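You operate a simulated robot arm through the tools that you are given. There is no shell and no other tool. Be economical: measure what you need, move in short steps, check, and stop when the job is done.

The job below is to be done with a simulated two-armed robot. You get a single attempt, and the scene is never put back.

JOB
Top up the bath to about its line, carry it level to the mat and stand the short flask inside.
Fine: pour from the tall beaker and put it back; spill nothing. Set down upright: tall beaker.
Where things are to end (x, y in the base frame): water bath within 0.05 m of [0.42, -0.54].

Only the result counts: the job must be done as asked and must still hold three seconds after the hand-in. Knocking over, shifting, dropping, spilling or breaking anything else fails it.

ROBOT AND FRAMES
Two 7-joint arms with two-finger parallel grippers on one trunk, on a base that drives. Base frame: it is fixed to the floor where the robot stands at the start and does not move with it; the origin is under the middle of the robot, x ahead of it, y to its left, z up; the surface under the hand at the start is at about z = 0.9. Lengths are in m, angles in degrees, forces in N, time in s.
The left shoulder is at the start at [0.07, 0.133, 1.251], the right one opposite. With the tool pointing down near the work surface each hand reaches from about 0.1 to 0.64 m from the robot's upright axis, wherever it stands, measured 20 degrees to its own side. Places, roughly: bath [0.4, -0.1, 0.9]; cork mat on the assembly bench [0.4, -0.5, 0.9]; tall flask [0.75, -1, 1.25]. Payload 1.57 kg a hand.
The TCP of each hand is the grasp point between the finger pads, 0.03 m short of the fingertips. In the tool frame z runs along the fingers and y along their closing line. The gripper opens to 0.08 m. The fingers are 0.017 m wide and 0.012 m thick; the gripper's body (0.04 by 0.082 m) begins 0.08 m behind the TCP.
Orientation is told as [roll, pitch, yaw] about the base's x, y, z axes, in that order, counted from this pose: with the fingers straight down and closing along the base's y, the tool's x points along the base's -x, its y along +y and its z along -z.

CONTROLS
- The arms move only by the tool play_rows. It takes "left_targets", "right_targets" or both (then of equal length, played together; a hand with none holds still); each is a list of rows, each an object of numbers (a shift or turn left out is 0, a gripper value left out holds the last): "dx", "dy", "dz": the shift along the tool's x, y, z in m; "ax", "ay", "az": the turn, a rotation vector about the tool's x, y, z in degrees; "gripper": the gripper command, from -1 (fully open) to 1 (shut), values between in proportion. In form: [{"dx": .., "dy": .., "dz": .., "ax": .., "ay": .., "az": .., "gripper": ..}, ...]. A call has 1 to 20 rows; each row shifts and turns the commanded pose from where the row before left it, along the tool's axes as they then stand. A row lasts 0.2 s, in which the tool goes at most 0.05 m and 8.6 degrees; a call with a longer step from one row to the next is refused whole, and so is a gripper value outside its range. Where a pose cannot be reached the arm comes as near as it can. A force on the tool above 40 N (or 10 N above the force at the start of the call, whichever is more), or a blocked arm, ends the call early, and 0.2 s more pass. Each finger travels about 0.153 m/s and halts on what it meets, pressing with about 24 N; the grip force reading is that of the motor and also rises with nothing between the fingers. The clock runs only during rows and for 0.2 s after the last one: add rows that do not move to give the fingers time. It gives the time, the measured TCP pose, the force on the tool (base axes), the opening and the grip force at its end, in the units of the frame above (readings bear some noise), with the torque about the TCP (base axes, N m) and any sound that the robot's microphone picked up.
- Cameras (640 x 400 px; columns grow to the right, rows downward): "scene" is now at [0.1246, -0.0504, 1.4623]; the picture's right is [-0.36, -0.93, 0.00], its down [-0.66, 0.26, -0.70] and it looks along [0.66, -0.26, -0.71] (base axes); focal length 214 px, centre (320, 200). "left" rides on the left gripper at [0.072, 0.007, -0.122] in its tool frame; the picture's right is [-0.09, 1.00, 0.00], its down [-0.84, -0.08, -0.54] and it looks along [-0.54, -0.05, 0.84] (tool axes); focal length 238 px, centre (320, 200). "right" rides on the right gripper at [0.072, -0.007, -0.122] in its tool frame; the picture's right is [0.09, 1.00, 0.00], its down [-0.84, 0.08, -0.54] and it looks along [-0.54, 0.05, 0.84] (tool axes); focal length 238 px, centre (320, 200). There is no depth. A picture from a camera that has moved, and an enlarged one, comes with that camera's place and axes in the base frame and with its lens. The place of the scene camera against the robot may be out by one fixed shift of up to 0.025 m in any direction.
- camera(camera): a new picture of that camera. No time passes.
- move_column(by): slides the trunk up (or, below 0, down) by that many m; the arms and the scene camera ride with it, the base frame stays. It gives what a move gives, with no picture.
- base_move(legs): drives the robot by 1 to 6 legs, each [ahead, left, turn to the left] in m, m and degrees, along the robot's own axes; the way and the turn of a leg run together, so that a leg with both is an arc; at most 1.5 m and 180 degrees a leg. The arms and the cameras ride along, it lands a little off, and it stops where it bumps. It gives what a move gives.
- aim_head(pan, tilt): turns the head with the scene camera to pan (to the left, within 86 degrees either way) and tilt (down, from -29 to 69), counted from straight ahead of the robot. It gives what a move gives.
- zoom(camera, box): a new picture of the part [left, top, right, bottom] of that camera's present view, enlarged. No time passes.
- close_job(): hands the job in; it is judged then, once.

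Go step by step. Nothing tells you exact positions but the pictures and the camera data: compare them with the known pose of the tool, close in by small moves and look again before you grip or let go. The budget is 120 turns and 92 pictures, counting those below and the enlarged ones. Unless the task says otherwise, let go and move clear before handing in, and close with one line.

The tools are called after "Emit:" as a command line: name --argument value ..., lists and objects as JSON in quotes. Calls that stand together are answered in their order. play_rows: Moves the arms, as the interface text tells. Its arguments: {"type":"object","properties":{"left_targets":{"type":"array"},"right_targets":{"type":"array"}},"required":[]} The other tools are called the same way: move_column (by) slides the trunk up or down; base_move (legs) drives the base; aim_head (pan, tilt) turns the head that bears the scene camera; camera (camera) takes a picture; zoom (camera, box) takes an enlarged picture of a part of a camera's view; close_job () hands the job in.

At the start:

```text
time_s: 0.0
left_tcp_pos: [0.3293, 0.0305, 1.3304]
left_ee_rot: [-0.1, 0.1, 0.1]
left_wrist_force: [-0.5, 0.0, -0.2]
left_torque: [-0.01, 0.01, 0.03]
left_grip_width: 0.0801
left_finger_force: 0.1
right_tcp_pos: [0.3307, -0.263, 1.2596]
right_ee_rot: [0.1, -0.1, 0.0]
right_wrist_force: [0.2, -0.3, -0.1]
right_torque: [0.0, -0.02, 0.01]
right_grip_width: 0.0798
right_finger_force: 0.0
trunk travel left (down, up): [-0.825, 0.115]
robot x, y, heading: [-0.0006, 0.0001, -0.2]
head pan, tilt: [-21.4, 45.3]
```

scene: 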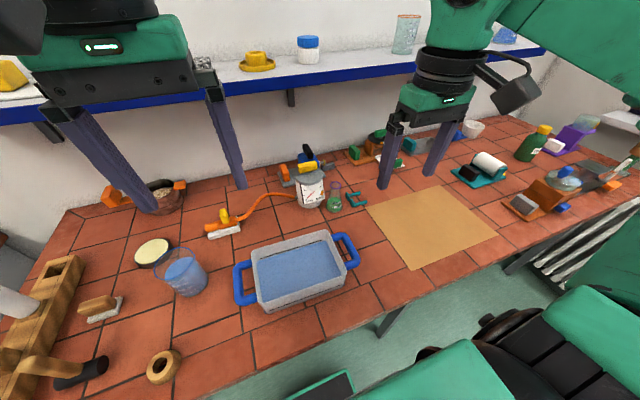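
right: 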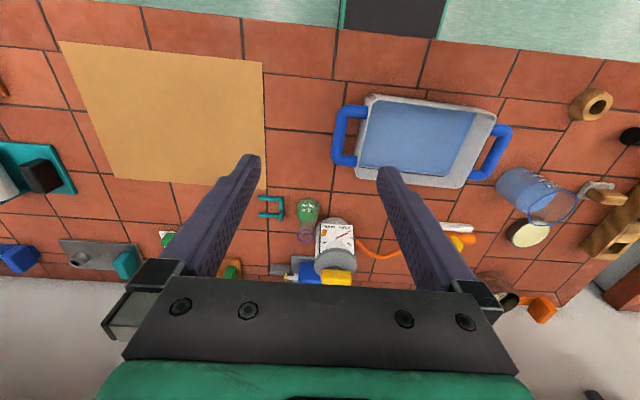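
left: 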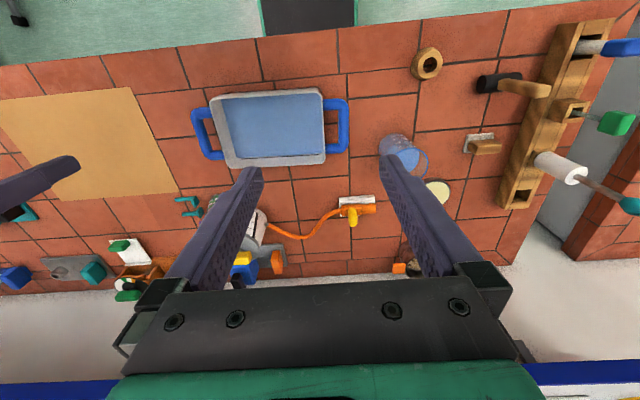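

I see the bath on the bench, a glass with blue water to its left, a green small flask behind the bath and glassware on the shelf. I will zoom in to identify items.

Emit:
zoom --camera "scene" --box '[130, 150, 370, 320]'

Emit:
zoom --camera "scene" --box '[380, 0, 640, 220]'

Emit:
zoom --camera "left" --box '[170, 60, 470, 250]'

```text
2.35 times, centred on (250, 235) of scene
camera zoom: at [0.1246, -0.0504, 1.4623], right [-0.36, -0.93, 0.0], down [-0.66, 0.26, -0.7], along [0.66, -0.26, -0.71], focal length 505 px, centre (485, 118)
```

zoom: 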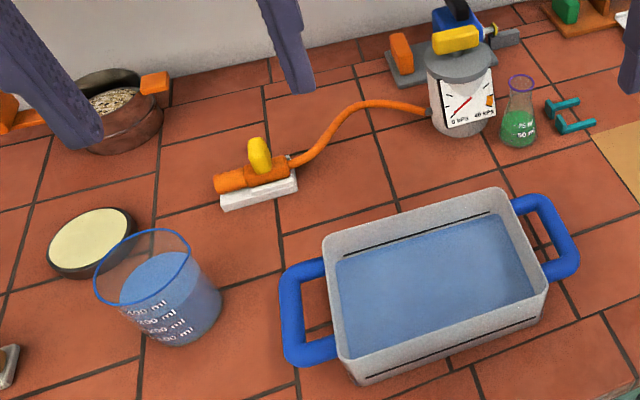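

```text
1.82 times, centred on (510, 110) of scene
camera zoom: at [0.1246, -0.0504, 1.4623], right [-0.36, -0.93, 0.0], down [-0.66, 0.26, -0.7], along [0.66, -0.26, -0.71], focal length 390 px, centre (-26, 364)
```

zoom: 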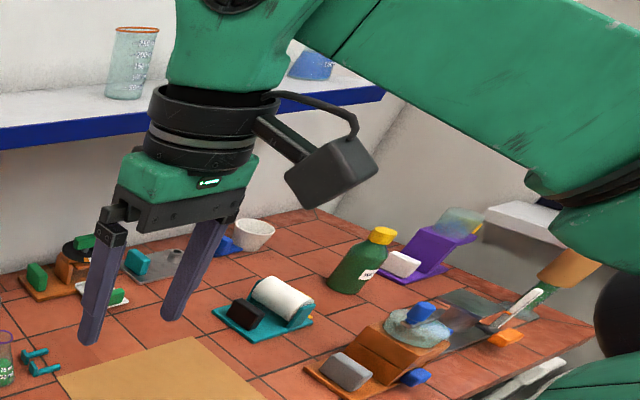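

```text
2.11 times, centred on (320, 155) of left
camera zoom: at [0.2561, 0.0383, 1.4519], right [0.09, 1.0, 0.0], down [0.84, -0.08, 0.54], along [0.54, -0.05, -0.84], focal length 502 px, centre (320, 295)
```

zoom: 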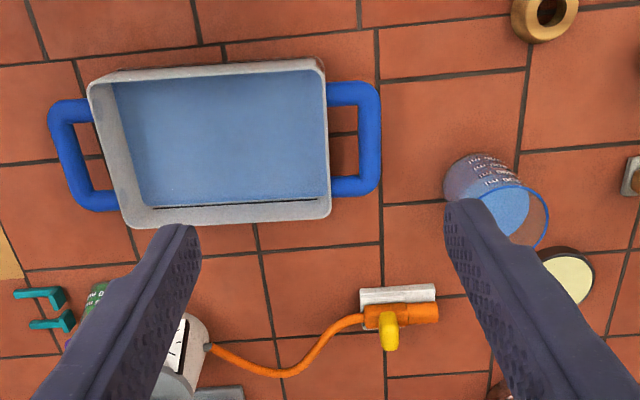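

Bench beaker holds water; there is another on the shelf. I'll look at the whole shelf and bench for other beakers and flasks.

Emit:
aim_head --pan -45 --tilt 15

Emit:
camera --camera "scene"

Emit:
aim_head --pan 15 --tilt 20

Emit:
camera --camera "scene"

```text
time_s: 0.9
left_tcp_pos: [0.3293, 0.0309, 1.3299]
left_ee_rot: [-0.2, 0.0, 0.1]
left_wrist_force: [-1.3, -0.3, -0.1]
left_torque: [-0.02, 0.0, -0.03]
left_grip_width: 0.0799
left_finger_force: 0.0
right_tcp_pos: [0.3318, -0.2634, 1.259]
right_ee_rot: [0.1, 0.0, 0.0]
right_wrist_force: [-0.4, -0.2, -0.5]
right_torque: [0.03, 0.0, -0.03]
right_grip_width: 0.08
right_finger_force: 0.1
trunk travel left (down, up): [-0.825, 0.115]
robot x, y, heading: [0.0004, -0.0001, -0.2]
head pan, tilt: [-45.0, 15.0]
```

```text
85 pictures are left
camera scene: at [0.1151, -0.0867, 1.5094], right [-0.71, -0.71, 0.0], down [-0.18, 0.18, -0.97], along [0.68, -0.68, -0.26], focal length 214 px, centre (320, 200)
```

scene: 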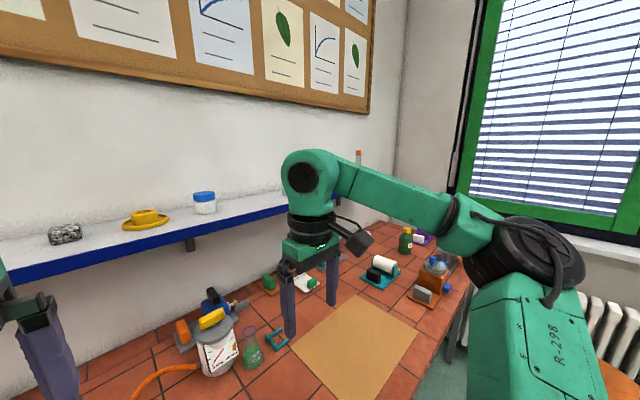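

```text
time_s: 2.2
left_tcp_pos: [0.3279, 0.0303, 1.3306]
left_ee_rot: [-0.1, -0.1, 0.1]
left_wrist_force: [0.5, 0.0, -0.6]
left_torque: [-0.04, 0.0, 0.0]
left_grip_width: 0.0802
left_finger_force: 0.3
right_tcp_pos: [0.3313, -0.2631, 1.2595]
right_ee_rot: [-0.1, 0.0, 0.0]
right_wrist_force: [0.4, -0.2, -0.4]
right_torque: [0.0, 0.05, 0.02]
right_grip_width: 0.08
right_finger_force: 0.0
trunk travel left (down, up): [-0.825, 0.115]
robot x, y, heading: [0.002, 0.0, -0.2]
head pan, tilt: [15.0, 20.0]
```

```text
84 pictures are left
camera scene: at [0.1391, 0.0032, 1.5013], right [0.26, -0.97, 0.0], down [-0.33, -0.09, -0.94], along [0.91, 0.24, -0.34], focal length 214 px, centre (320, 200)
```

scene: 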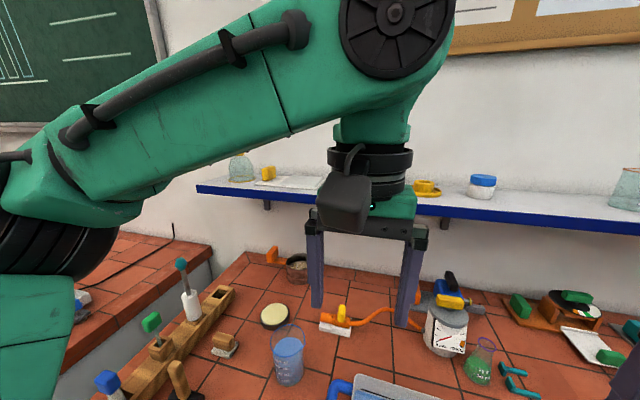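

Several flasks may exist; I'll get closer views of shelf glassware.

Emit:
aim_head --pan -30 --tilt 30

Emit:
camera --camera "scene"

Emit:
aim_head --pan 40 --tilt 25

Emit:
camera --camera "scene"

```text
time_s: 3.4
left_tcp_pos: [0.3271, 0.0322, 1.33]
left_ee_rot: [-0.1, 0.1, 0.1]
left_wrist_force: [-0.7, 0.1, 0.0]
left_torque: [-0.04, -0.03, -0.01]
left_grip_width: 0.0801
left_finger_force: 0.0
right_tcp_pos: [0.3307, -0.2639, 1.2591]
right_ee_rot: [0.1, 0.0, 0.0]
right_wrist_force: [0.0, 0.7, 0.0]
right_torque: [-0.02, 0.03, -0.01]
right_grip_width: 0.0798
right_finger_force: 0.1
trunk travel left (down, up): [-0.825, 0.115]
robot x, y, heading: [0.001, 0.0037, -0.2]
head pan, tilt: [-30.0, 30.0]
```

```text
83 pictures are left
camera scene: at [0.1274, -0.0659, 1.4853], right [-0.5, -0.87, 0.0], down [-0.43, 0.25, -0.87], along [0.75, -0.43, -0.5], focal length 214 px, centre (320, 200)
```

scene: 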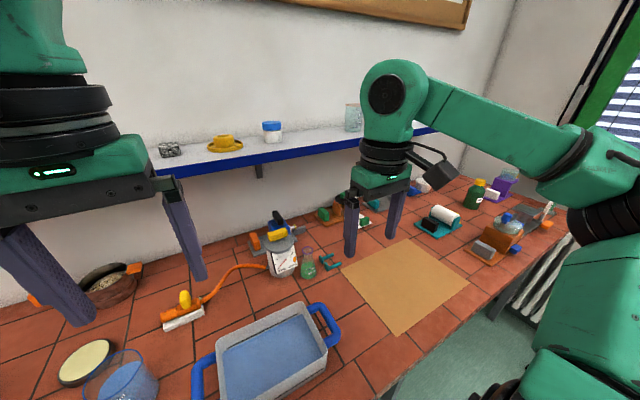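

```text
time_s: 4.8
left_tcp_pos: [0.3286, 0.0318, 1.3287]
left_ee_rot: [-0.1, 0.0, 0.1]
left_wrist_force: [0.3, -0.2, 0.3]
left_torque: [-0.04, -0.01, -0.03]
left_grip_width: 0.0799
left_finger_force: 0.1
right_tcp_pos: [0.3308, -0.2633, 1.2596]
right_ee_rot: [0.0, -0.1, 0.0]
right_wrist_force: [-0.1, 0.5, -1.0]
right_torque: [-0.03, 0.01, -0.01]
right_grip_width: 0.08
right_finger_force: 0.0
trunk travel left (down, up): [-0.825, 0.115]
robot x, y, heading: [-0.001, 0.0071, 0.2]
head pan, tilt: [40.0, 25.0]
```

```text
82 pictures are left
camera scene: at [0.1197, 0.0384, 1.4932], right [0.64, -0.77, 0.0], down [-0.32, -0.27, -0.91], along [0.69, 0.58, -0.42], focal length 214 px, centre (320, 200)
```

scene: 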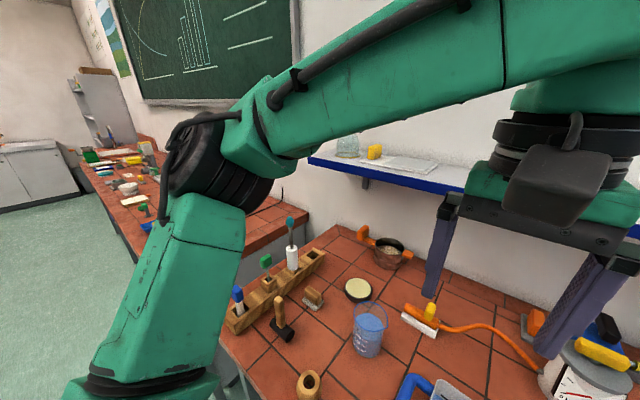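

I'll zoom closely on the shelf beaker and on the shelf flask at left.

Emit:
zoom --camera "scene" --box '[300, 120, 440, 208]'

Emit:
zoom --camera "scene" --box '[310, 260, 430, 370]'

Emit:
aim_head --pan -25 --tilt 45

Emit:
zoom --camera "scene" --box '[340, 0, 520, 110]'

Emit:
zoom --camera "scene" --box '[270, 100, 390, 220]'

```text
4.55 times, centred on (370, 164) of scene
camera zoom: at [0.1197, 0.0384, 1.4932], right [0.64, -0.77, 0.0], down [-0.32, -0.27, -0.91], along [0.69, 0.58, -0.42], focal length 975 px, centre (93, 364)
```

zoom: 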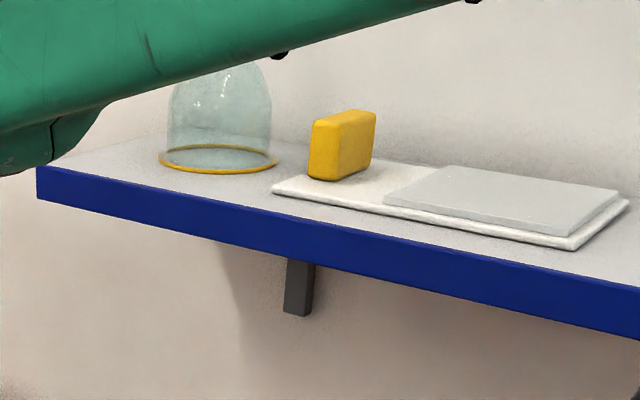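

```text
3.64 times, centred on (370, 315) of scene
camera zoom: at [0.1197, 0.0384, 1.4932], right [0.64, -0.77, 0.0], down [-0.32, -0.27, -0.91], along [0.69, 0.58, -0.42], focal length 780 px, centre (138, -218)
```

zoom: 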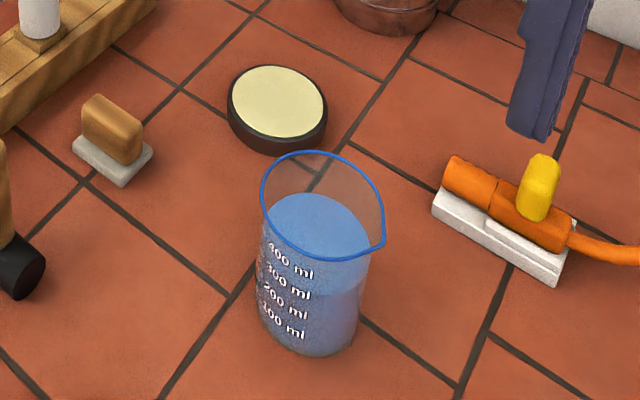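

```text
time_s: 6.1
left_tcp_pos: [0.3286, 0.0321, 1.33]
left_ee_rot: [-0.1, -0.1, 0.1]
left_wrist_force: [-0.4, 0.0, -0.3]
left_torque: [0.02, 0.02, -0.01]
left_grip_width: 0.0801
left_finger_force: 0.1
right_tcp_pos: [0.3313, -0.2635, 1.2607]
right_ee_rot: [0.2, 0.1, 0.0]
right_wrist_force: [0.7, -0.3, 1.1]
right_torque: [-0.02, -0.01, -0.01]
right_grip_width: 0.0798
right_finger_force: 0.0
trunk travel left (down, up): [-0.825, 0.115]
robot x, y, heading: [0.0008, -0.0012, 0.2]
head pan, tilt: [-25.0, 45.0]
```

```text
3.56 times, centred on (430, 55) of scene
camera zoom: at [0.1228, -0.0551, 1.4627], right [-0.42, -0.91, 0.0], down [-0.64, 0.3, -0.71], along [0.64, -0.3, -0.71], focal length 763 px, centre (-71, 716)
```

zoom: 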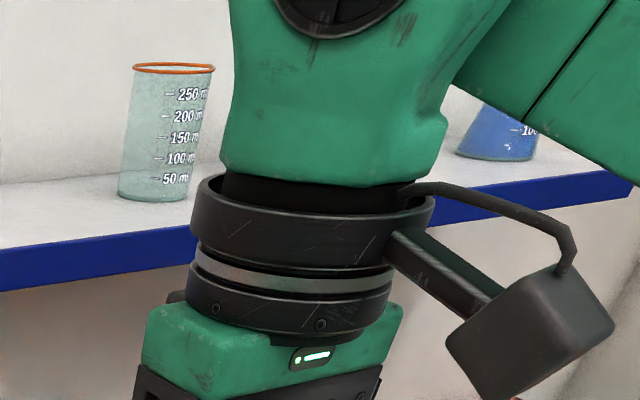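

```text
3.33 times, centred on (330, 160) of scene
camera zoom: at [0.1228, -0.0551, 1.4627], right [-0.42, -0.91, 0.0], down [-0.64, 0.3, -0.71], along [0.64, -0.3, -0.71], focal length 715 px, centre (287, 333)
```

zoom: 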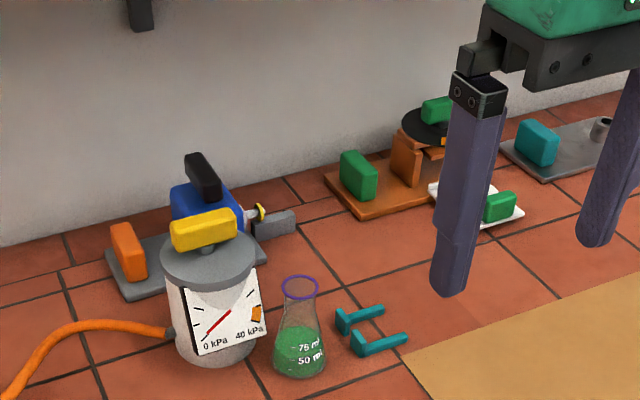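

The bench beaker (400 ml scale, about 7 cm wide, 13 cm tall, full of blue water) is the tall beaker and the small green flask is the short flask. I'll yaw the left hand by +90° so it can grip the beaker from the left side and roll it toward the bath.

Emit:
play_rows --left_targets '[{"az": -8.5}, {"az": -8.5}, {"az": -8.5}, {"az": -8.5}, {"az": -8.5}, {"az": -8.5}, {"az": -8.5}, {"az": -8.5}, {"az": -8.5}, {"az": -8.5}, {"az": -5}]'

Emit:
camera --camera "left"

```text
time_s: 8.5
left_tcp_pos: [0.3265, 0.0318, 1.3309]
left_ee_rot: [-0.2, 0.1, 90.2]
left_wrist_force: [0.5, 0.2, -0.2]
left_torque: [0.0, 0.0, -0.01]
left_grip_width: 0.0797
left_finger_force: 0.0
right_tcp_pos: [0.3288, -0.2633, 1.2607]
right_ee_rot: [0.2, -0.1, 0.0]
right_wrist_force: [0.2, 0.7, -0.4]
right_torque: [0.02, -0.04, 0.01]
right_grip_width: 0.08
right_finger_force: 0.1
trunk travel left (down, up): [-0.825, 0.115]
robot x, y, heading: [-0.0008, -0.0003, -0.0]
head pan, tilt: [-25.0, 45.0]
```

```text
77 pictures are left
camera left: at [0.3196, -0.0402, 1.4528], right [-1.0, 0.09, 0.0], down [0.07, 0.84, 0.54], along [0.05, 0.54, -0.84], focal length 238 px, centre (320, 200)
```

left: 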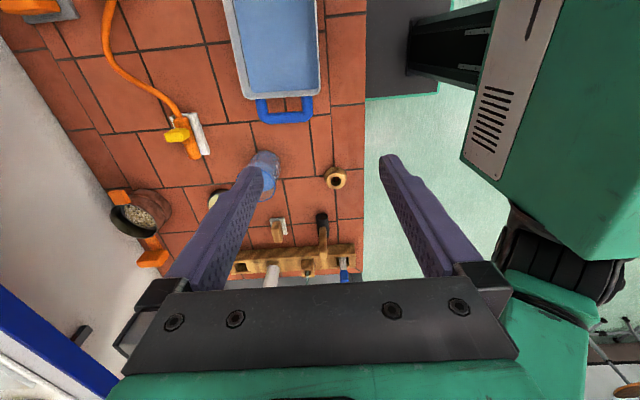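

Yaw succeeded. Now pitch the hand 50° so fingers point to -y and down, and move to a pre-grasp left of the beaker.

Emit:
play_rows --left_targets '[{"ay": 8.4}, {"ay": 8.4}, {"ay": 8.4}, {"ay": 8.4}, {"ay": 8.4}, {"ay": 8}, {"dx": -0.044, "dy": -0.0188, "dz": -0.0039}, {"dx": -0.044, "dy": -0.0188, "dz": -0.0039}, {"dx": -0.044, "dy": -0.0188, "dz": -0.0039}, {"dx": -0.044, "dy": -0.0188, "dz": -0.0039}, {"dx": -0.044, "dy": -0.0188, "dz": -0.0039}, {"dx": -0.044, "dy": -0.0188, "dz": -0.0039}, {"dx": -0.044, "dy": -0.0188, "dz": -0.0039}, {"dx": -0.044, "dy": -0.0188, "dz": -0.0039}]'

Emit:
camera --camera "left"

Emit:
aim_head --pan 10 --tilt 45

Emit:
camera --camera "scene"

```text
time_s: 11.5
left_tcp_pos: [0.4789, 0.2807, 1.0757]
left_ee_rot: [0.1, 50.1, 90.2]
left_wrist_force: [-0.2, 0.0, -0.4]
left_torque: [-0.02, 0.03, 0.01]
left_grip_width: 0.0798
left_finger_force: 0.0
right_tcp_pos: [0.3331, -0.2622, 1.2594]
right_ee_rot: [0.1, 0.0, 0.0]
right_wrist_force: [-0.5, 0.6, 0.7]
right_torque: [-0.02, 0.0, 0.01]
right_grip_width: 0.0801
right_finger_force: 0.0
trunk travel left (down, up): [-0.825, 0.115]
robot x, y, heading: [0.0014, 0.0005, 0.2]
head pan, tilt: [-25.0, 45.0]
```

```text
76 pictures are left
camera left: at [0.4722, 0.3287, 1.21], right [-1.0, 0.06, -0.07], down [0.08, 0.95, -0.3], along [0.05, -0.3, -0.95], focal length 238 px, centre (320, 200)
```

left: 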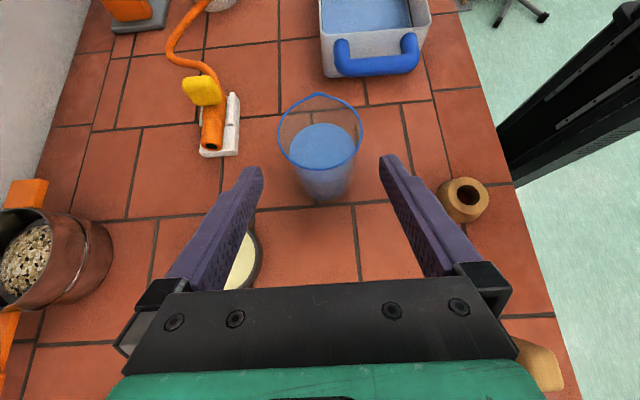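

```text
time_s: 12.6
left_tcp_pos: [0.4771, 0.2799, 1.0783]
left_ee_rot: [-0.1, 50.1, 90.0]
left_wrist_force: [-0.1, 0.4, 0.4]
left_torque: [0.0, -0.03, 0.05]
left_grip_width: 0.0797
left_finger_force: 0.1
right_tcp_pos: [0.3312, -0.2629, 1.2586]
right_ee_rot: [0.0, -0.1, -0.1]
right_wrist_force: [0.5, 0.1, 0.4]
right_torque: [0.03, -0.01, 0.01]
right_grip_width: 0.08
right_finger_force: 0.1
trunk travel left (down, up): [-0.825, 0.115]
robot x, y, heading: [0.0027, 0.0003, -0.1]
head pan, tilt: [10.0, 45.0]
```

```text
75 pictures are left
camera scene: at [0.129, -0.0068, 1.4627], right [0.17, -0.98, 0.0], down [-0.7, -0.12, -0.71], along [0.7, 0.12, -0.71], focal length 214 px, centre (320, 200)
```

scene: 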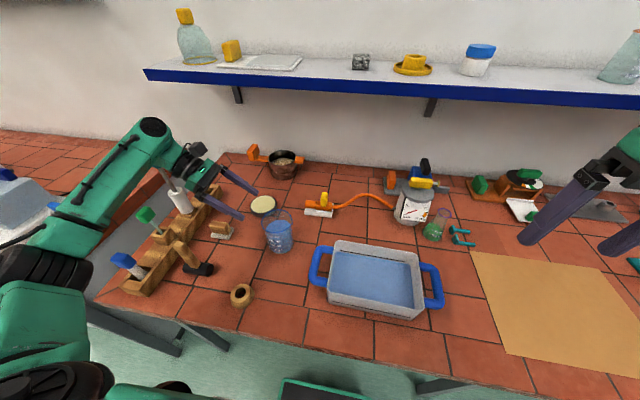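

The beaker axis is at about (0.478, 0.205), rim z≈1.03, spout toward -y: ideal. Advancing partway along the fingers, then checking the straddle.

Emit:
play_rows --left_targets '[{"dx": -0.011, "dz": 0.028}, {"dx": -0.011, "dz": 0.028}, {}]'

Emit:
camera --camera "left"

```text
time_s: 13.3
left_tcp_pos: [0.4773, 0.2535, 1.0251]
left_ee_rot: [-0.1, 50.0, 90.0]
left_wrist_force: [0.1, 0.2, 0.4]
left_torque: [0.02, 0.01, -0.02]
left_grip_width: 0.08
left_finger_force: 0.1
right_tcp_pos: [0.3314, -0.2629, 1.2591]
right_ee_rot: [0.1, 0.0, 0.1]
right_wrist_force: [0.4, -0.1, -0.1]
right_torque: [0.02, 0.04, -0.01]
right_grip_width: 0.0797
right_finger_force: 0.1
trunk travel left (down, up): [-0.825, 0.115]
robot x, y, heading: [0.003, -0.0003, -0.0]
head pan, tilt: [10.0, 45.0]
```

```text
74 pictures are left
camera left: at [0.4704, 0.3004, 1.16], right [-1.0, 0.06, -0.07], down [0.08, 0.95, -0.29], along [0.05, -0.3, -0.95], focal length 238 px, centre (320, 200)
```

left: 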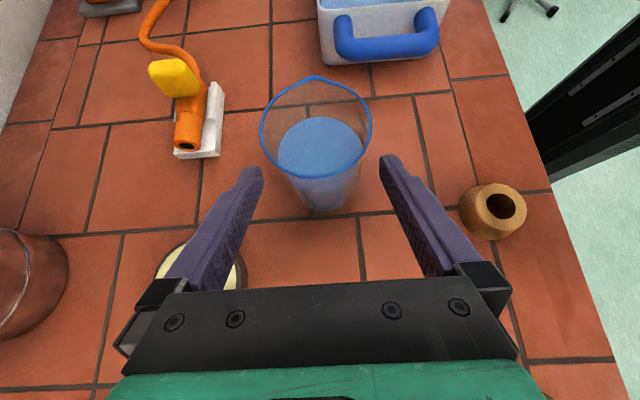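

Aligned well. Advancing to the grasp and looking before closing.

Emit:
play_rows --left_targets '[{"dz": 0.03, "dx": -0.0007, "dy": -0.001}, {"dz": 0.0306, "dx": -0.0007}, {}]'

Emit:
camera --camera "left"

Emit:
zoom --camera "scene" --box '[170, 160, 350, 280]'

```text
time_s: 14.2
left_tcp_pos: [0.4779, 0.2075, 0.9862]
left_ee_rot: [-0.2, 50.1, 90.0]
left_wrist_force: [0.5, -0.6, 0.4]
left_torque: [-0.01, 0.01, -0.01]
left_grip_width: 0.08
left_finger_force: 0.0
right_tcp_pos: [0.3311, -0.2635, 1.2598]
right_ee_rot: [0.0, 0.0, 0.1]
right_wrist_force: [0.1, 0.3, 0.0]
right_torque: [0.01, 0.03, -0.02]
right_grip_width: 0.0801
right_finger_force: 0.0
trunk travel left (down, up): [-0.825, 0.115]
robot x, y, heading: [-0.0018, -0.0018, -0.0]
head pan, tilt: [10.0, 45.0]
```

```text
73 pictures are left
camera left: at [0.4711, 0.2542, 1.1198], right [-1.0, 0.06, -0.07], down [0.08, 0.95, -0.29], along [0.05, -0.3, -0.95], focal length 238 px, centre (320, 200)
```

left: 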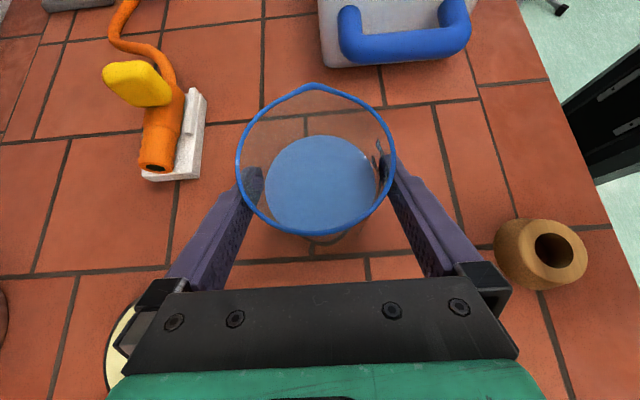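

```text
3.33 times, centred on (260, 220) of scene
camera zoom: at [0.129, -0.0062, 1.4627], right [0.17, -0.98, 0.0], down [-0.7, -0.12, -0.71], along [0.7, 0.12, -0.71], focal length 715 px, centre (520, 133)
```

zoom: 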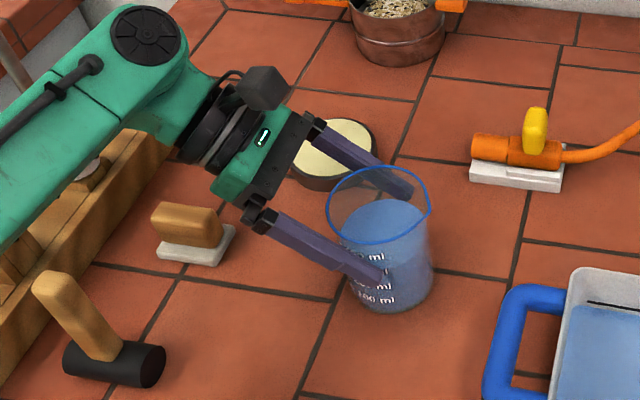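

Fingers straddle the beaker near its centre. Closing.

Emit:
play_rows --left_targets '[{"gripper": 1}, {}, {}]'

Emit:
zoom --camera "scene" --box '[280, 220, 460, 330]'

```text
time_s: 14.9
left_tcp_pos: [0.478, 0.2066, 0.987]
left_ee_rot: [0.1, 50.0, 90.1]
left_wrist_force: [-0.3, -0.8, -0.1]
left_torque: [-0.07, 0.19, -0.05]
left_grip_width: 0.0772
left_finger_force: 23.8
right_tcp_pos: [0.3313, -0.2633, 1.2582]
right_ee_rot: [0.2, 0.1, -0.1]
right_wrist_force: [0.0, 0.5, 0.6]
right_torque: [0.0, -0.01, 0.02]
right_grip_width: 0.0801
right_finger_force: 0.0
trunk travel left (down, up): [-0.825, 0.115]
robot x, y, heading: [0.0014, 0.002, 0.0]
head pan, tilt: [10.0, 45.0]
```

```text
3.56 times, centred on (370, 275) of scene
camera zoom: at [0.1292, -0.0065, 1.4626], right [0.17, -0.98, 0.0], down [-0.7, -0.12, -0.71], along [0.7, 0.12, -0.71], focal length 763 px, centre (142, -67)
```

zoom: 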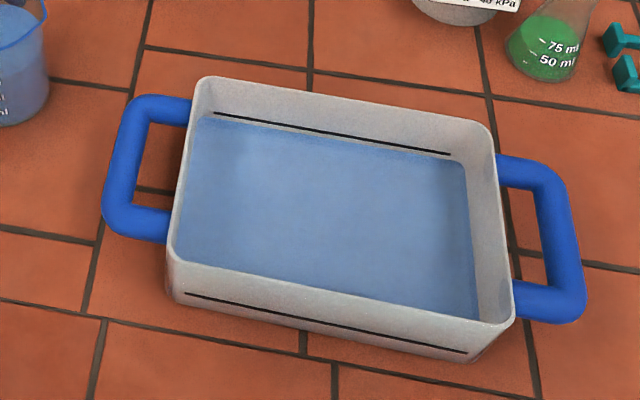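

Gripped (7.7 cm). The water in the bath lies roughly 6–8 mm below its black line. Lifting slowly 9 cm first.

Emit:
play_rows --left_targets '[{"dx": 0.0077, "dz": -0.0064}, {"dx": 0.0123, "dz": -0.0103}, {"dx": 0.0123, "dz": -0.0103}, {"dx": 0.0123, "dz": -0.0103}, {"dx": 0.0123, "dz": -0.0103}, {"dx": 0.0123, "dz": -0.0103}, {}]'

Emit:
camera --camera "left"

```text
time_s: 16.6
left_tcp_pos: [0.4795, 0.2075, 1.0764]
left_ee_rot: [-0.1, 50.0, 90.0]
left_wrist_force: [0.1, -0.1, -4.6]
left_torque: [0.06, 0.01, -0.04]
left_grip_width: 0.0768
left_finger_force: 24.1
right_tcp_pos: [0.3322, -0.2639, 1.2598]
right_ee_rot: [0.0, 0.1, 0.0]
right_wrist_force: [1.0, -0.4, -0.2]
right_torque: [-0.03, -0.02, 0.0]
right_grip_width: 0.0801
right_finger_force: 0.0
trunk travel left (down, up): [-0.825, 0.115]
robot x, y, heading: [-0.0, 0.0007, 0.2]
head pan, tilt: [10.0, 45.0]
```

```text
70 pictures are left
camera left: at [0.473, 0.2545, 1.2103], right [-1.0, 0.06, -0.07], down [0.08, 0.95, -0.29], along [0.05, -0.3, -0.95], focal length 238 px, centre (320, 200)
```

left: 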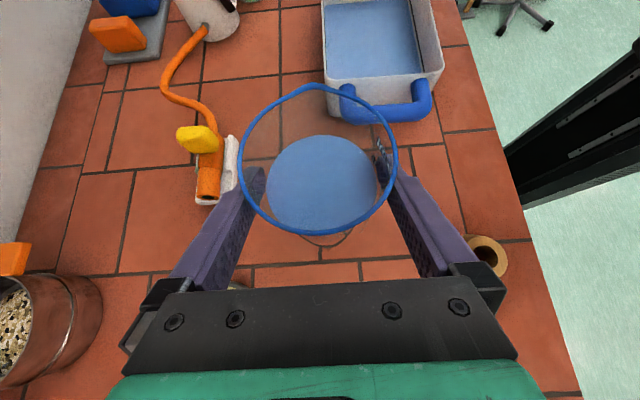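

Secure (4.6 N). Moving over toward the bath's left part: x 0.40, y 0.03.

Emit:
play_rows --left_targets '[{"dx": 0.007, "dy": 0.005, "dz": 0.008}, {"dx": 0.0142, "dy": 0.01, "dz": 0.0169}, {"dx": 0.0142, "dy": 0.01, "dz": 0.0169}, {"dx": 0.0142, "dy": 0.01, "dz": 0.0169}, {"dx": 0.0142, "dy": 0.01, "dz": 0.0169}, {"dx": 0.0142, "dy": 0.01, "dz": 0.0169}, {"dx": 0.0142, "dy": 0.01, "dz": 0.0169}, {"dx": 0.0142, "dy": 0.01, "dz": 0.0169}, {"dx": 0.0088, "dy": 0.005, "dz": 0.0105}, {}]'

Emit:
camera --camera "scene"

Emit:
camera --camera "left"

```text
time_s: 18.8
left_tcp_pos: [0.4017, 0.0281, 1.0778]
left_ee_rot: [0.0, 50.1, 90.1]
left_wrist_force: [-0.5, 0.1, -3.9]
left_torque: [0.08, -0.01, 0.0]
left_grip_width: 0.0765
left_finger_force: 23.8
right_tcp_pos: [0.3327, -0.2626, 1.2601]
right_ee_rot: [0.0, 0.1, 0.0]
right_wrist_force: [0.2, -0.4, -0.1]
right_torque: [-0.02, -0.02, 0.02]
right_grip_width: 0.08
right_finger_force: 0.0
trunk travel left (down, up): [-0.825, 0.115]
robot x, y, heading: [-0.0032, -0.0043, 0.1]
head pan, tilt: [10.0, 45.0]
```

```text
69 pictures are left
camera scene: at [0.13, -0.0063, 1.4626], right [0.17, -0.98, 0.0], down [-0.7, -0.12, -0.71], along [0.7, 0.12, -0.71], focal length 214 px, centre (320, 200)
```

scene: 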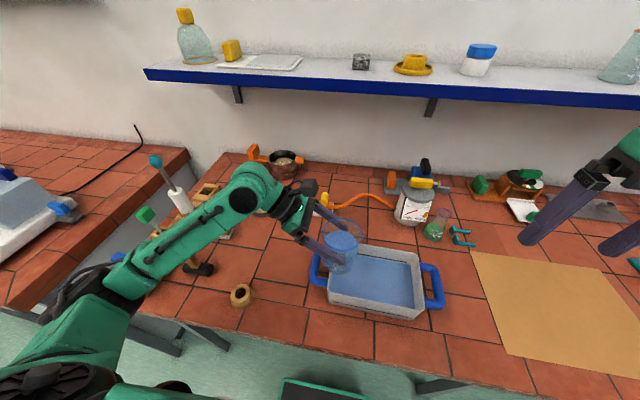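

```text
68 pictures are left
camera left: at [0.3947, 0.0751, 1.2114], right [-1.0, 0.06, -0.07], down [0.08, 0.95, -0.29], along [0.05, -0.3, -0.95], focal length 238 px, centre (320, 200)
```

left: 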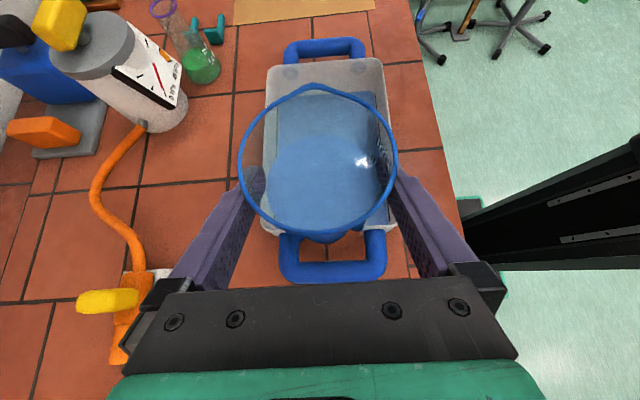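

Lip is over the bath. Tilting the beaker toward -y gradually: first 32°, then check.

Emit:
play_rows --left_targets '[{"ay": -3}, {"ay": -5}, {"ay": -6}, {"ay": -6}, {"ay": -6}, {"ay": -6}, {}]'

Emit:
zoom --camera "scene" --box '[270, 190, 460, 330]'

```text
time_s: 20.4
left_tcp_pos: [0.4006, 0.0293, 1.0773]
left_ee_rot: [0.0, 18.0, 90.0]
left_wrist_force: [0.1, -0.8, -4.6]
left_torque: [-0.06, 0.02, 0.02]
left_grip_width: 0.0768
left_finger_force: 24.5
right_tcp_pos: [0.332, -0.2646, 1.26]
right_ee_rot: [0.0, 0.0, 0.1]
right_wrist_force: [-0.3, -0.3, -0.1]
right_torque: [-0.02, -0.02, -0.02]
right_grip_width: 0.0801
right_finger_force: 0.1
trunk travel left (down, up): [-0.825, 0.115]
robot x, y, heading: [-0.0007, 0.0001, 0.1]
head pan, tilt: [10.0, 45.0]
```

```text
2.86 times, centred on (365, 260) of scene
camera zoom: at [0.1298, -0.0062, 1.4626], right [0.17, -0.98, 0.0], down [-0.7, -0.12, -0.71], along [0.7, 0.12, -0.71], focal length 613 px, centre (191, 29)
```

zoom: 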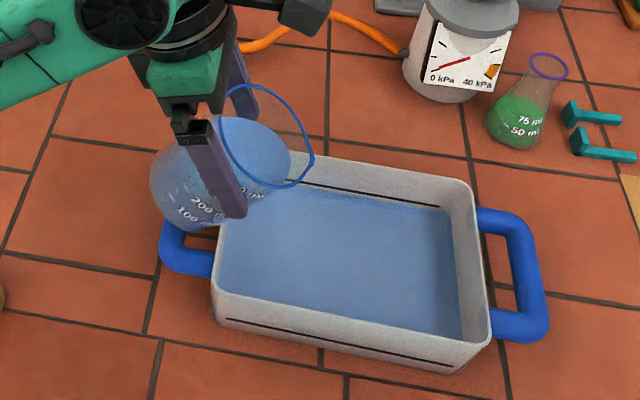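

Water is nearing the lip. Continue in small steps.

Emit:
play_rows --left_targets '[{"ay": -4}, {"ay": -4}, {}, {}]'

Emit:
zoom --camera "scene" --box '[270, 190, 460, 330]'

```text
time_s: 21.4
left_tcp_pos: [0.4016, 0.0282, 1.0776]
left_ee_rot: [0.0, 10.1, 90.0]
left_wrist_force: [-0.9, 0.6, -5.3]
left_torque: [-0.11, -0.01, -0.05]
left_grip_width: 0.0766
left_finger_force: 24.3
right_tcp_pos: [0.3319, -0.264, 1.2592]
right_ee_rot: [0.1, 0.0, 0.0]
right_wrist_force: [-0.3, 0.6, -0.6]
right_torque: [0.0, -0.01, -0.03]
right_grip_width: 0.0797
right_finger_force: 0.1
trunk travel left (down, up): [-0.825, 0.115]
robot x, y, heading: [-0.003, 0.0021, -0.0]
head pan, tilt: [10.0, 45.0]
```

```text
2.86 times, centred on (365, 260) of scene
camera zoom: at [0.1299, -0.0065, 1.4626], right [0.17, -0.98, 0.0], down [-0.7, -0.12, -0.71], along [0.7, 0.12, -0.71], focal length 613 px, centre (191, 29)
```

zoom: 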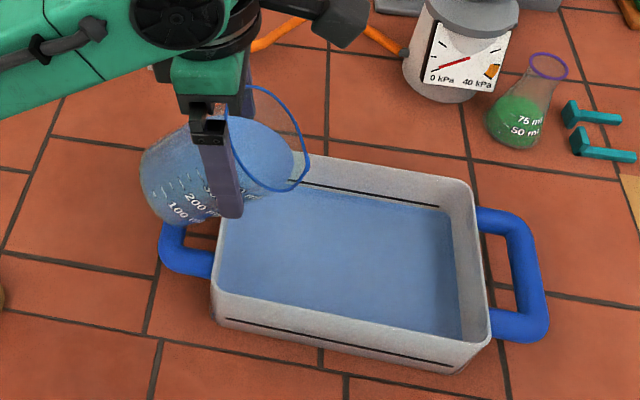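

Emit:
play_rows --left_targets '[{"ay": -3}, {"ay": -3}, {}, {}]'

Emit:
zoom --camera "scene" --box '[270, 190, 460, 330]'

```text
time_s: 22.4
left_tcp_pos: [0.403, 0.0294, 1.0762]
left_ee_rot: [0.1, 4.2, 90.0]
left_wrist_force: [0.2, -0.2, -4.0]
left_torque: [-0.09, -0.01, 0.02]
left_grip_width: 0.0768
left_finger_force: 24.0
left hand out of reach, approached as far as the arm can: row 2
right_tcp_pos: [0.3327, -0.2631, 1.2607]
right_ee_rot: [0.1, -0.1, 0.0]
right_wrist_force: [-0.1, 0.1, 0.2]
right_torque: [-0.03, 0.01, 0.0]
right_grip_width: 0.0798
right_finger_force: 0.1
trunk travel left (down, up): [-0.825, 0.115]
robot x, y, heading: [-0.0021, -0.0002, -0.2]
head pan, tilt: [10.0, 45.0]
```

```text
2.86 times, centred on (365, 260) of scene
camera zoom: at [0.1298, -0.0065, 1.4626], right [0.17, -0.98, 0.0], down [-0.7, -0.12, -0.71], along [0.7, 0.12, -0.71], focal length 613 px, centre (191, 29)
```

zoom: 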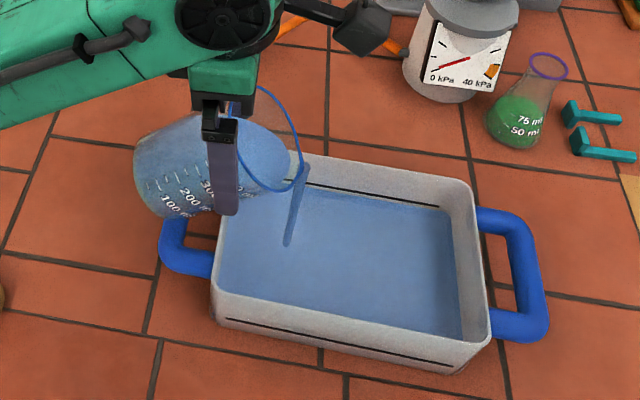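

Pouring has started at 46°, but the arm is close to a reach limit. Let it pour a moment and check the levels.

Emit:
play_rows --left_targets '[{}, {}, {}, {}, {}]'

Emit:
zoom --camera "scene" --box '[270, 190, 460, 330]'

```text
time_s: 23.6
left_tcp_pos: [0.4039, 0.0305, 1.0767]
left_ee_rot: [-0.1, 4.2, 89.8]
left_wrist_force: [-1.0, -0.6, -4.6]
left_torque: [-0.1, 0.01, -0.04]
left_grip_width: 0.0768
left_finger_force: 23.9
right_tcp_pos: [0.3319, -0.2627, 1.2595]
right_ee_rot: [0.2, 0.1, 0.0]
right_wrist_force: [0.1, -1.0, 0.4]
right_torque: [0.0, 0.02, -0.02]
right_grip_width: 0.0802
right_finger_force: 0.1
trunk travel left (down, up): [-0.825, 0.115]
robot x, y, heading: [0.0003, -0.0009, -0.0]
head pan, tilt: [10.0, 45.0]
```

```text
2.86 times, centred on (365, 260) of scene
camera zoom: at [0.1299, -0.0065, 1.4626], right [0.17, -0.98, 0.0], down [-0.7, -0.12, -0.71], along [0.7, 0.12, -0.71], focal length 613 px, centre (191, 29)
```

zoom: 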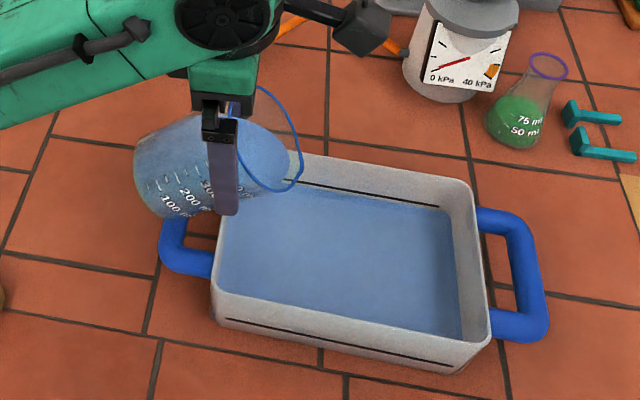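

Flow stopped with only a little poured. I'll untilt a bit, raise the hand 10 cm, then lower the trunk 10 cm to gain wrist range.

Emit:
play_rows --left_targets '[{"ay": 4}, {"ay": 4}, {"dz": -0.025, "dx": 0.005}, {"dz": -0.025, "dx": 0.005}, {"dz": -0.025, "dx": 0.005}, {"dz": -0.025, "dx": 0.005}, {}]'

Emit:
move_column --by -0.1

Emit:
camera --camera "scene"

```text
time_s: 25.1
left_tcp_pos: [0.4177, 0.0359, 1.1761]
left_ee_rot: [0.1, 12.1, 89.7]
left_wrist_force: [0.9, 0.0, -4.5]
left_torque: [-0.05, -0.01, -0.03]
left_grip_width: 0.0767
left_finger_force: 24.2
left hand out of reach, approached as far as the arm can: row 4, 5, 6
right_tcp_pos: [0.3303, -0.2631, 1.2594]
right_ee_rot: [0.1, -0.1, 0.1]
right_wrist_force: [0.4, -0.2, 0.1]
right_torque: [0.01, -0.01, -0.03]
right_grip_width: 0.08
right_finger_force: 0.1
trunk travel left (down, up): [-0.825, 0.115]
robot x, y, heading: [0.0015, -0.0007, 0.1]
head pan, tilt: [10.0, 45.0]
```

```text
time_s: 26.5
left_tcp_pos: [0.4162, 0.0353, 1.074]
left_ee_rot: [0.0, 12.1, 89.8]
left_wrist_force: [-0.2, -0.1, -4.7]
left_torque: [-0.12, 0.0, 0.02]
left_grip_width: 0.0767
left_finger_force: 24.1
right_tcp_pos: [0.3319, -0.2629, 1.1598]
right_ee_rot: [0.0, 0.0, 0.0]
right_wrist_force: [-0.5, -0.8, 0.4]
right_torque: [-0.01, 0.01, 0.01]
right_grip_width: 0.0796
right_finger_force: 0.1
trunk travel left (down, up): [-0.725, 0.215]
robot x, y, heading: [0.0003, -0.0018, 0.0]
head pan, tilt: [10.0, 45.0]
```

```text
63 pictures are left
camera scene: at [0.1298, -0.0065, 1.3626], right [0.17, -0.98, 0.0], down [-0.7, -0.12, -0.71], along [0.7, 0.12, -0.71], focal length 214 px, centre (320, 200)
```

scene: 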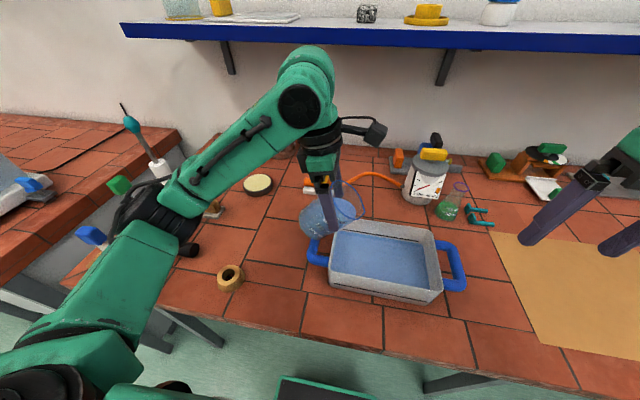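

The arm seems limited by being folded too close; I'll extend the hand outward and shift the base back/right to compensate.

Emit:
play_rows --left_targets '[{"dx": -0.0208, "dz": -0.0044, "dy": -0.0113}, {"dx": -0.0208, "dz": -0.0044, "dy": -0.0113}, {"dx": -0.0208, "dz": -0.0044, "dy": -0.0113}, {"dx": -0.0208, "dz": -0.0044, "dy": -0.0113}, {}]'

Emit:
base_move --legs '[[-0.05, -0.08, 0]]'

Emit:
camera --camera "scene"

```text
time_s: 27.7
left_tcp_pos: [0.4636, 0.1194, 1.0767]
left_ee_rot: [0.0, 12.1, 89.9]
left_wrist_force: [0.4, 0.7, -5.1]
left_torque: [-0.08, 0.01, -0.01]
left_grip_width: 0.0767
left_finger_force: 23.5
right_tcp_pos: [0.3316, -0.2628, 1.1588]
right_ee_rot: [0.1, 0.0, 0.0]
right_wrist_force: [-0.4, 0.3, 0.1]
right_torque: [-0.01, 0.04, -0.02]
right_grip_width: 0.0798
right_finger_force: 0.1
trunk travel left (down, up): [-0.725, 0.215]
robot x, y, heading: [-0.0012, -0.0005, -0.0]
head pan, tilt: [10.0, 45.0]
```

```text
time_s: 28.8
left_tcp_pos: [0.4134, 0.0419, 1.0752]
left_ee_rot: [0.1, 12.2, 90.0]
left_wrist_force: [-0.8, 0.0, -4.5]
left_torque: [-0.08, 0.01, 0.01]
left_grip_width: 0.0767
left_finger_force: 23.8
right_tcp_pos: [0.2826, -0.3408, 1.1594]
right_ee_rot: [0.0, 0.1, 0.0]
right_wrist_force: [-0.4, 0.2, 0.3]
right_torque: [-0.01, 0.02, -0.01]
right_grip_width: 0.0802
right_finger_force: 0.0
trunk travel left (down, up): [-0.725, 0.215]
robot x, y, heading: [-0.0519, -0.0783, 0.1]
head pan, tilt: [10.0, 45.0]
```

```text
62 pictures are left
camera scene: at [0.08, -0.0845, 1.3624], right [0.17, -0.98, 0.0], down [-0.7, -0.12, -0.71], along [0.7, 0.12, -0.71], focal length 214 px, centre (320, 200)
```

scene: 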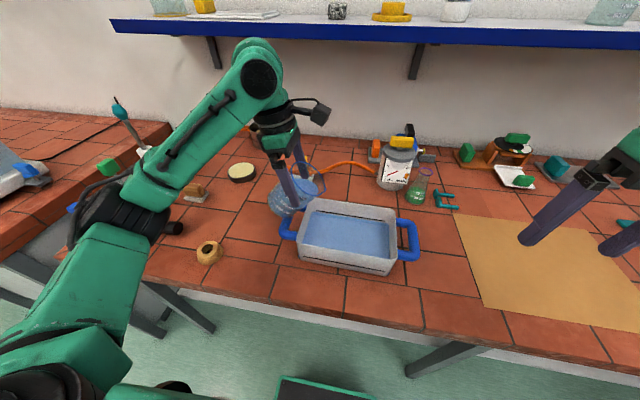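

Now tilting again in steps (38°→50°), shifting slightly over the bath.

Emit:
play_rows --left_targets '[{"dx": 0.013, "ay": -3}, {"ay": -3}, {"ay": -3}, {"ay": -3}, {}, {}]'

Emit:
zoom --camera "scene" --box '[250, 160, 440, 290]'

```text
time_s: 30.2
left_tcp_pos: [0.4111, 0.0279, 1.0792]
left_ee_rot: [0.0, 0.1, 89.9]
left_wrist_force: [-0.4, -0.7, -4.1]
left_torque: [-0.08, 0.0, -0.02]
left_grip_width: 0.0767
left_finger_force: 23.9
right_tcp_pos: [0.2815, -0.3424, 1.16]
right_ee_rot: [0.0, -0.1, 0.1]
right_wrist_force: [0.4, -0.1, 0.0]
right_torque: [-0.02, -0.04, -0.03]
right_grip_width: 0.0799
right_finger_force: 0.1
trunk travel left (down, up): [-0.725, 0.215]
robot x, y, heading: [-0.0522, -0.084, -0.0]
head pan, tilt: [10.0, 45.0]
```

```text
3.08 times, centred on (345, 225) of scene
camera zoom: at [0.0787, -0.0864, 1.3626], right [0.17, -0.98, 0.0], down [-0.7, -0.12, -0.71], along [0.7, 0.12, -0.71], focal length 660 px, centre (243, 123)
```

zoom: 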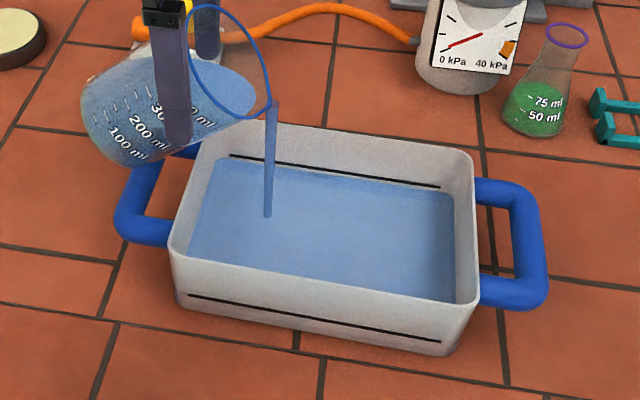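

Flowing well into the bath. Water is still below the line; continue by small steps.

Emit:
play_rows --left_targets '[{}, {"ay": -2.5}, {"ay": -2.5}, {}, {}, {}, {}]'

Emit:
zoom --camera "scene" --box '[290, 190, 400, 260]'

```text
time_s: 31.8
left_tcp_pos: [0.4129, 0.0269, 1.0782]
left_ee_rot: [0.0, -5.0, 90.0]
left_wrist_force: [-0.3, -0.2, -4.5]
left_torque: [-0.11, 0.04, -0.01]
left_grip_width: 0.0769
left_finger_force: 24.0
right_tcp_pos: [0.282, -0.3428, 1.159]
right_ee_rot: [0.0, -0.1, 0.2]
right_wrist_force: [0.0, -0.2, 0.9]
right_torque: [0.0, 0.0, 0.0]
right_grip_width: 0.0801
right_finger_force: 0.1
trunk travel left (down, up): [-0.725, 0.215]
robot x, y, heading: [-0.0497, -0.0833, 0.0]
head pan, tilt: [10.0, 45.0]
```

```text
5.71 times, centred on (345, 225) of scene
camera zoom: at [0.0787, -0.0863, 1.3626], right [0.17, -0.98, 0.0], down [-0.7, -0.12, -0.71], along [0.7, 0.12, -0.71], focal length 1226 px, centre (177, 57)
```

zoom: 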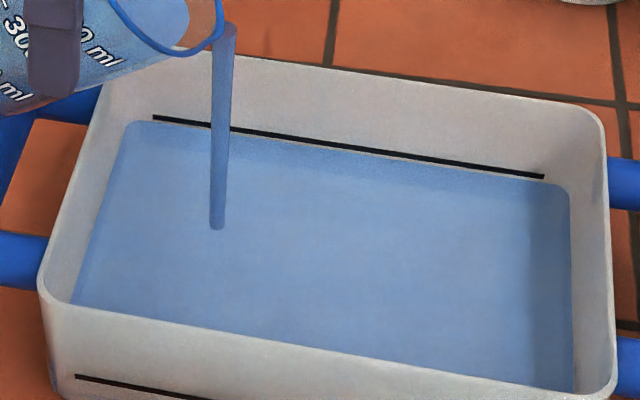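

Gap is now about 3 mm. Let it settle and pour a bit more.

Emit:
play_rows --left_targets '[{}, {}, {"ay": -2}, {}, {}, {}, {}]'

Emit:
zoom --camera "scene" --box '[290, 190, 400, 260]'

```text
time_s: 33.4
left_tcp_pos: [0.4117, 0.027, 1.0787]
left_ee_rot: [-0.1, -6.8, 89.9]
left_wrist_force: [-0.4, -0.9, -3.3]
left_torque: [-0.11, -0.02, 0.01]
left_grip_width: 0.0767
left_finger_force: 23.7
right_tcp_pos: [0.2806, -0.3432, 1.1596]
right_ee_rot: [0.0, 0.0, 0.1]
right_wrist_force: [-0.5, 0.0, 0.0]
right_torque: [0.01, -0.05, -0.01]
right_grip_width: 0.0803
right_finger_force: 0.0
trunk travel left (down, up): [-0.725, 0.215]
robot x, y, heading: [-0.0513, -0.0831, -0.0]
head pan, tilt: [10.0, 45.0]
```

```text
5.71 times, centred on (345, 225) of scene
camera zoom: at [0.0787, -0.0863, 1.3626], right [0.17, -0.98, 0.0], down [-0.7, -0.12, -0.71], along [0.7, 0.12, -0.71], focal length 1226 px, centre (177, 57)
```

zoom: 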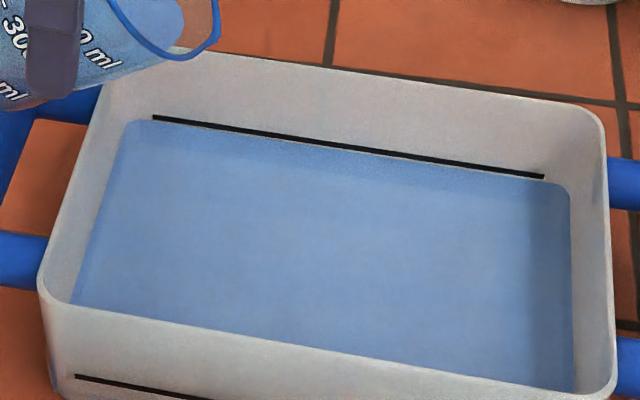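

Nearly at the line. One more small step.

Emit:
play_rows --left_targets '[{"ay": -2}, {"ay": -1.5}, {}, {}, {}, {}, {}, {}]'

Emit:
zoom --camera "scene" --box '[290, 190, 400, 260]'

```text
time_s: 35.2
left_tcp_pos: [0.4122, 0.0275, 1.079]
left_ee_rot: [0.0, -10.4, 89.8]
left_wrist_force: [1.2, 0.2, -4.2]
left_torque: [-0.11, 0.03, -0.02]
left_grip_width: 0.0766
left_finger_force: 24.0
right_tcp_pos: [0.2794, -0.3439, 1.1597]
right_ee_rot: [0.0, -0.1, 0.2]
right_wrist_force: [-0.4, 0.2, -0.1]
right_torque: [-0.01, 0.01, -0.03]
right_grip_width: 0.0801
right_finger_force: 0.1
trunk travel left (down, up): [-0.725, 0.215]
robot x, y, heading: [-0.0512, -0.0798, 0.3]
head pan, tilt: [10.0, 45.0]
```

```text
5.71 times, centred on (345, 225) of scene
camera zoom: at [0.0786, -0.0864, 1.3626], right [0.17, -0.98, 0.0], down [-0.7, -0.12, -0.71], along [0.7, 0.12, -0.71], focal length 1226 px, centre (177, 57)
```

zoom: 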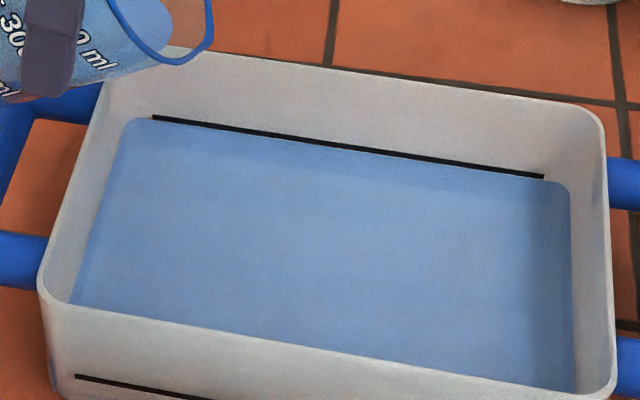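

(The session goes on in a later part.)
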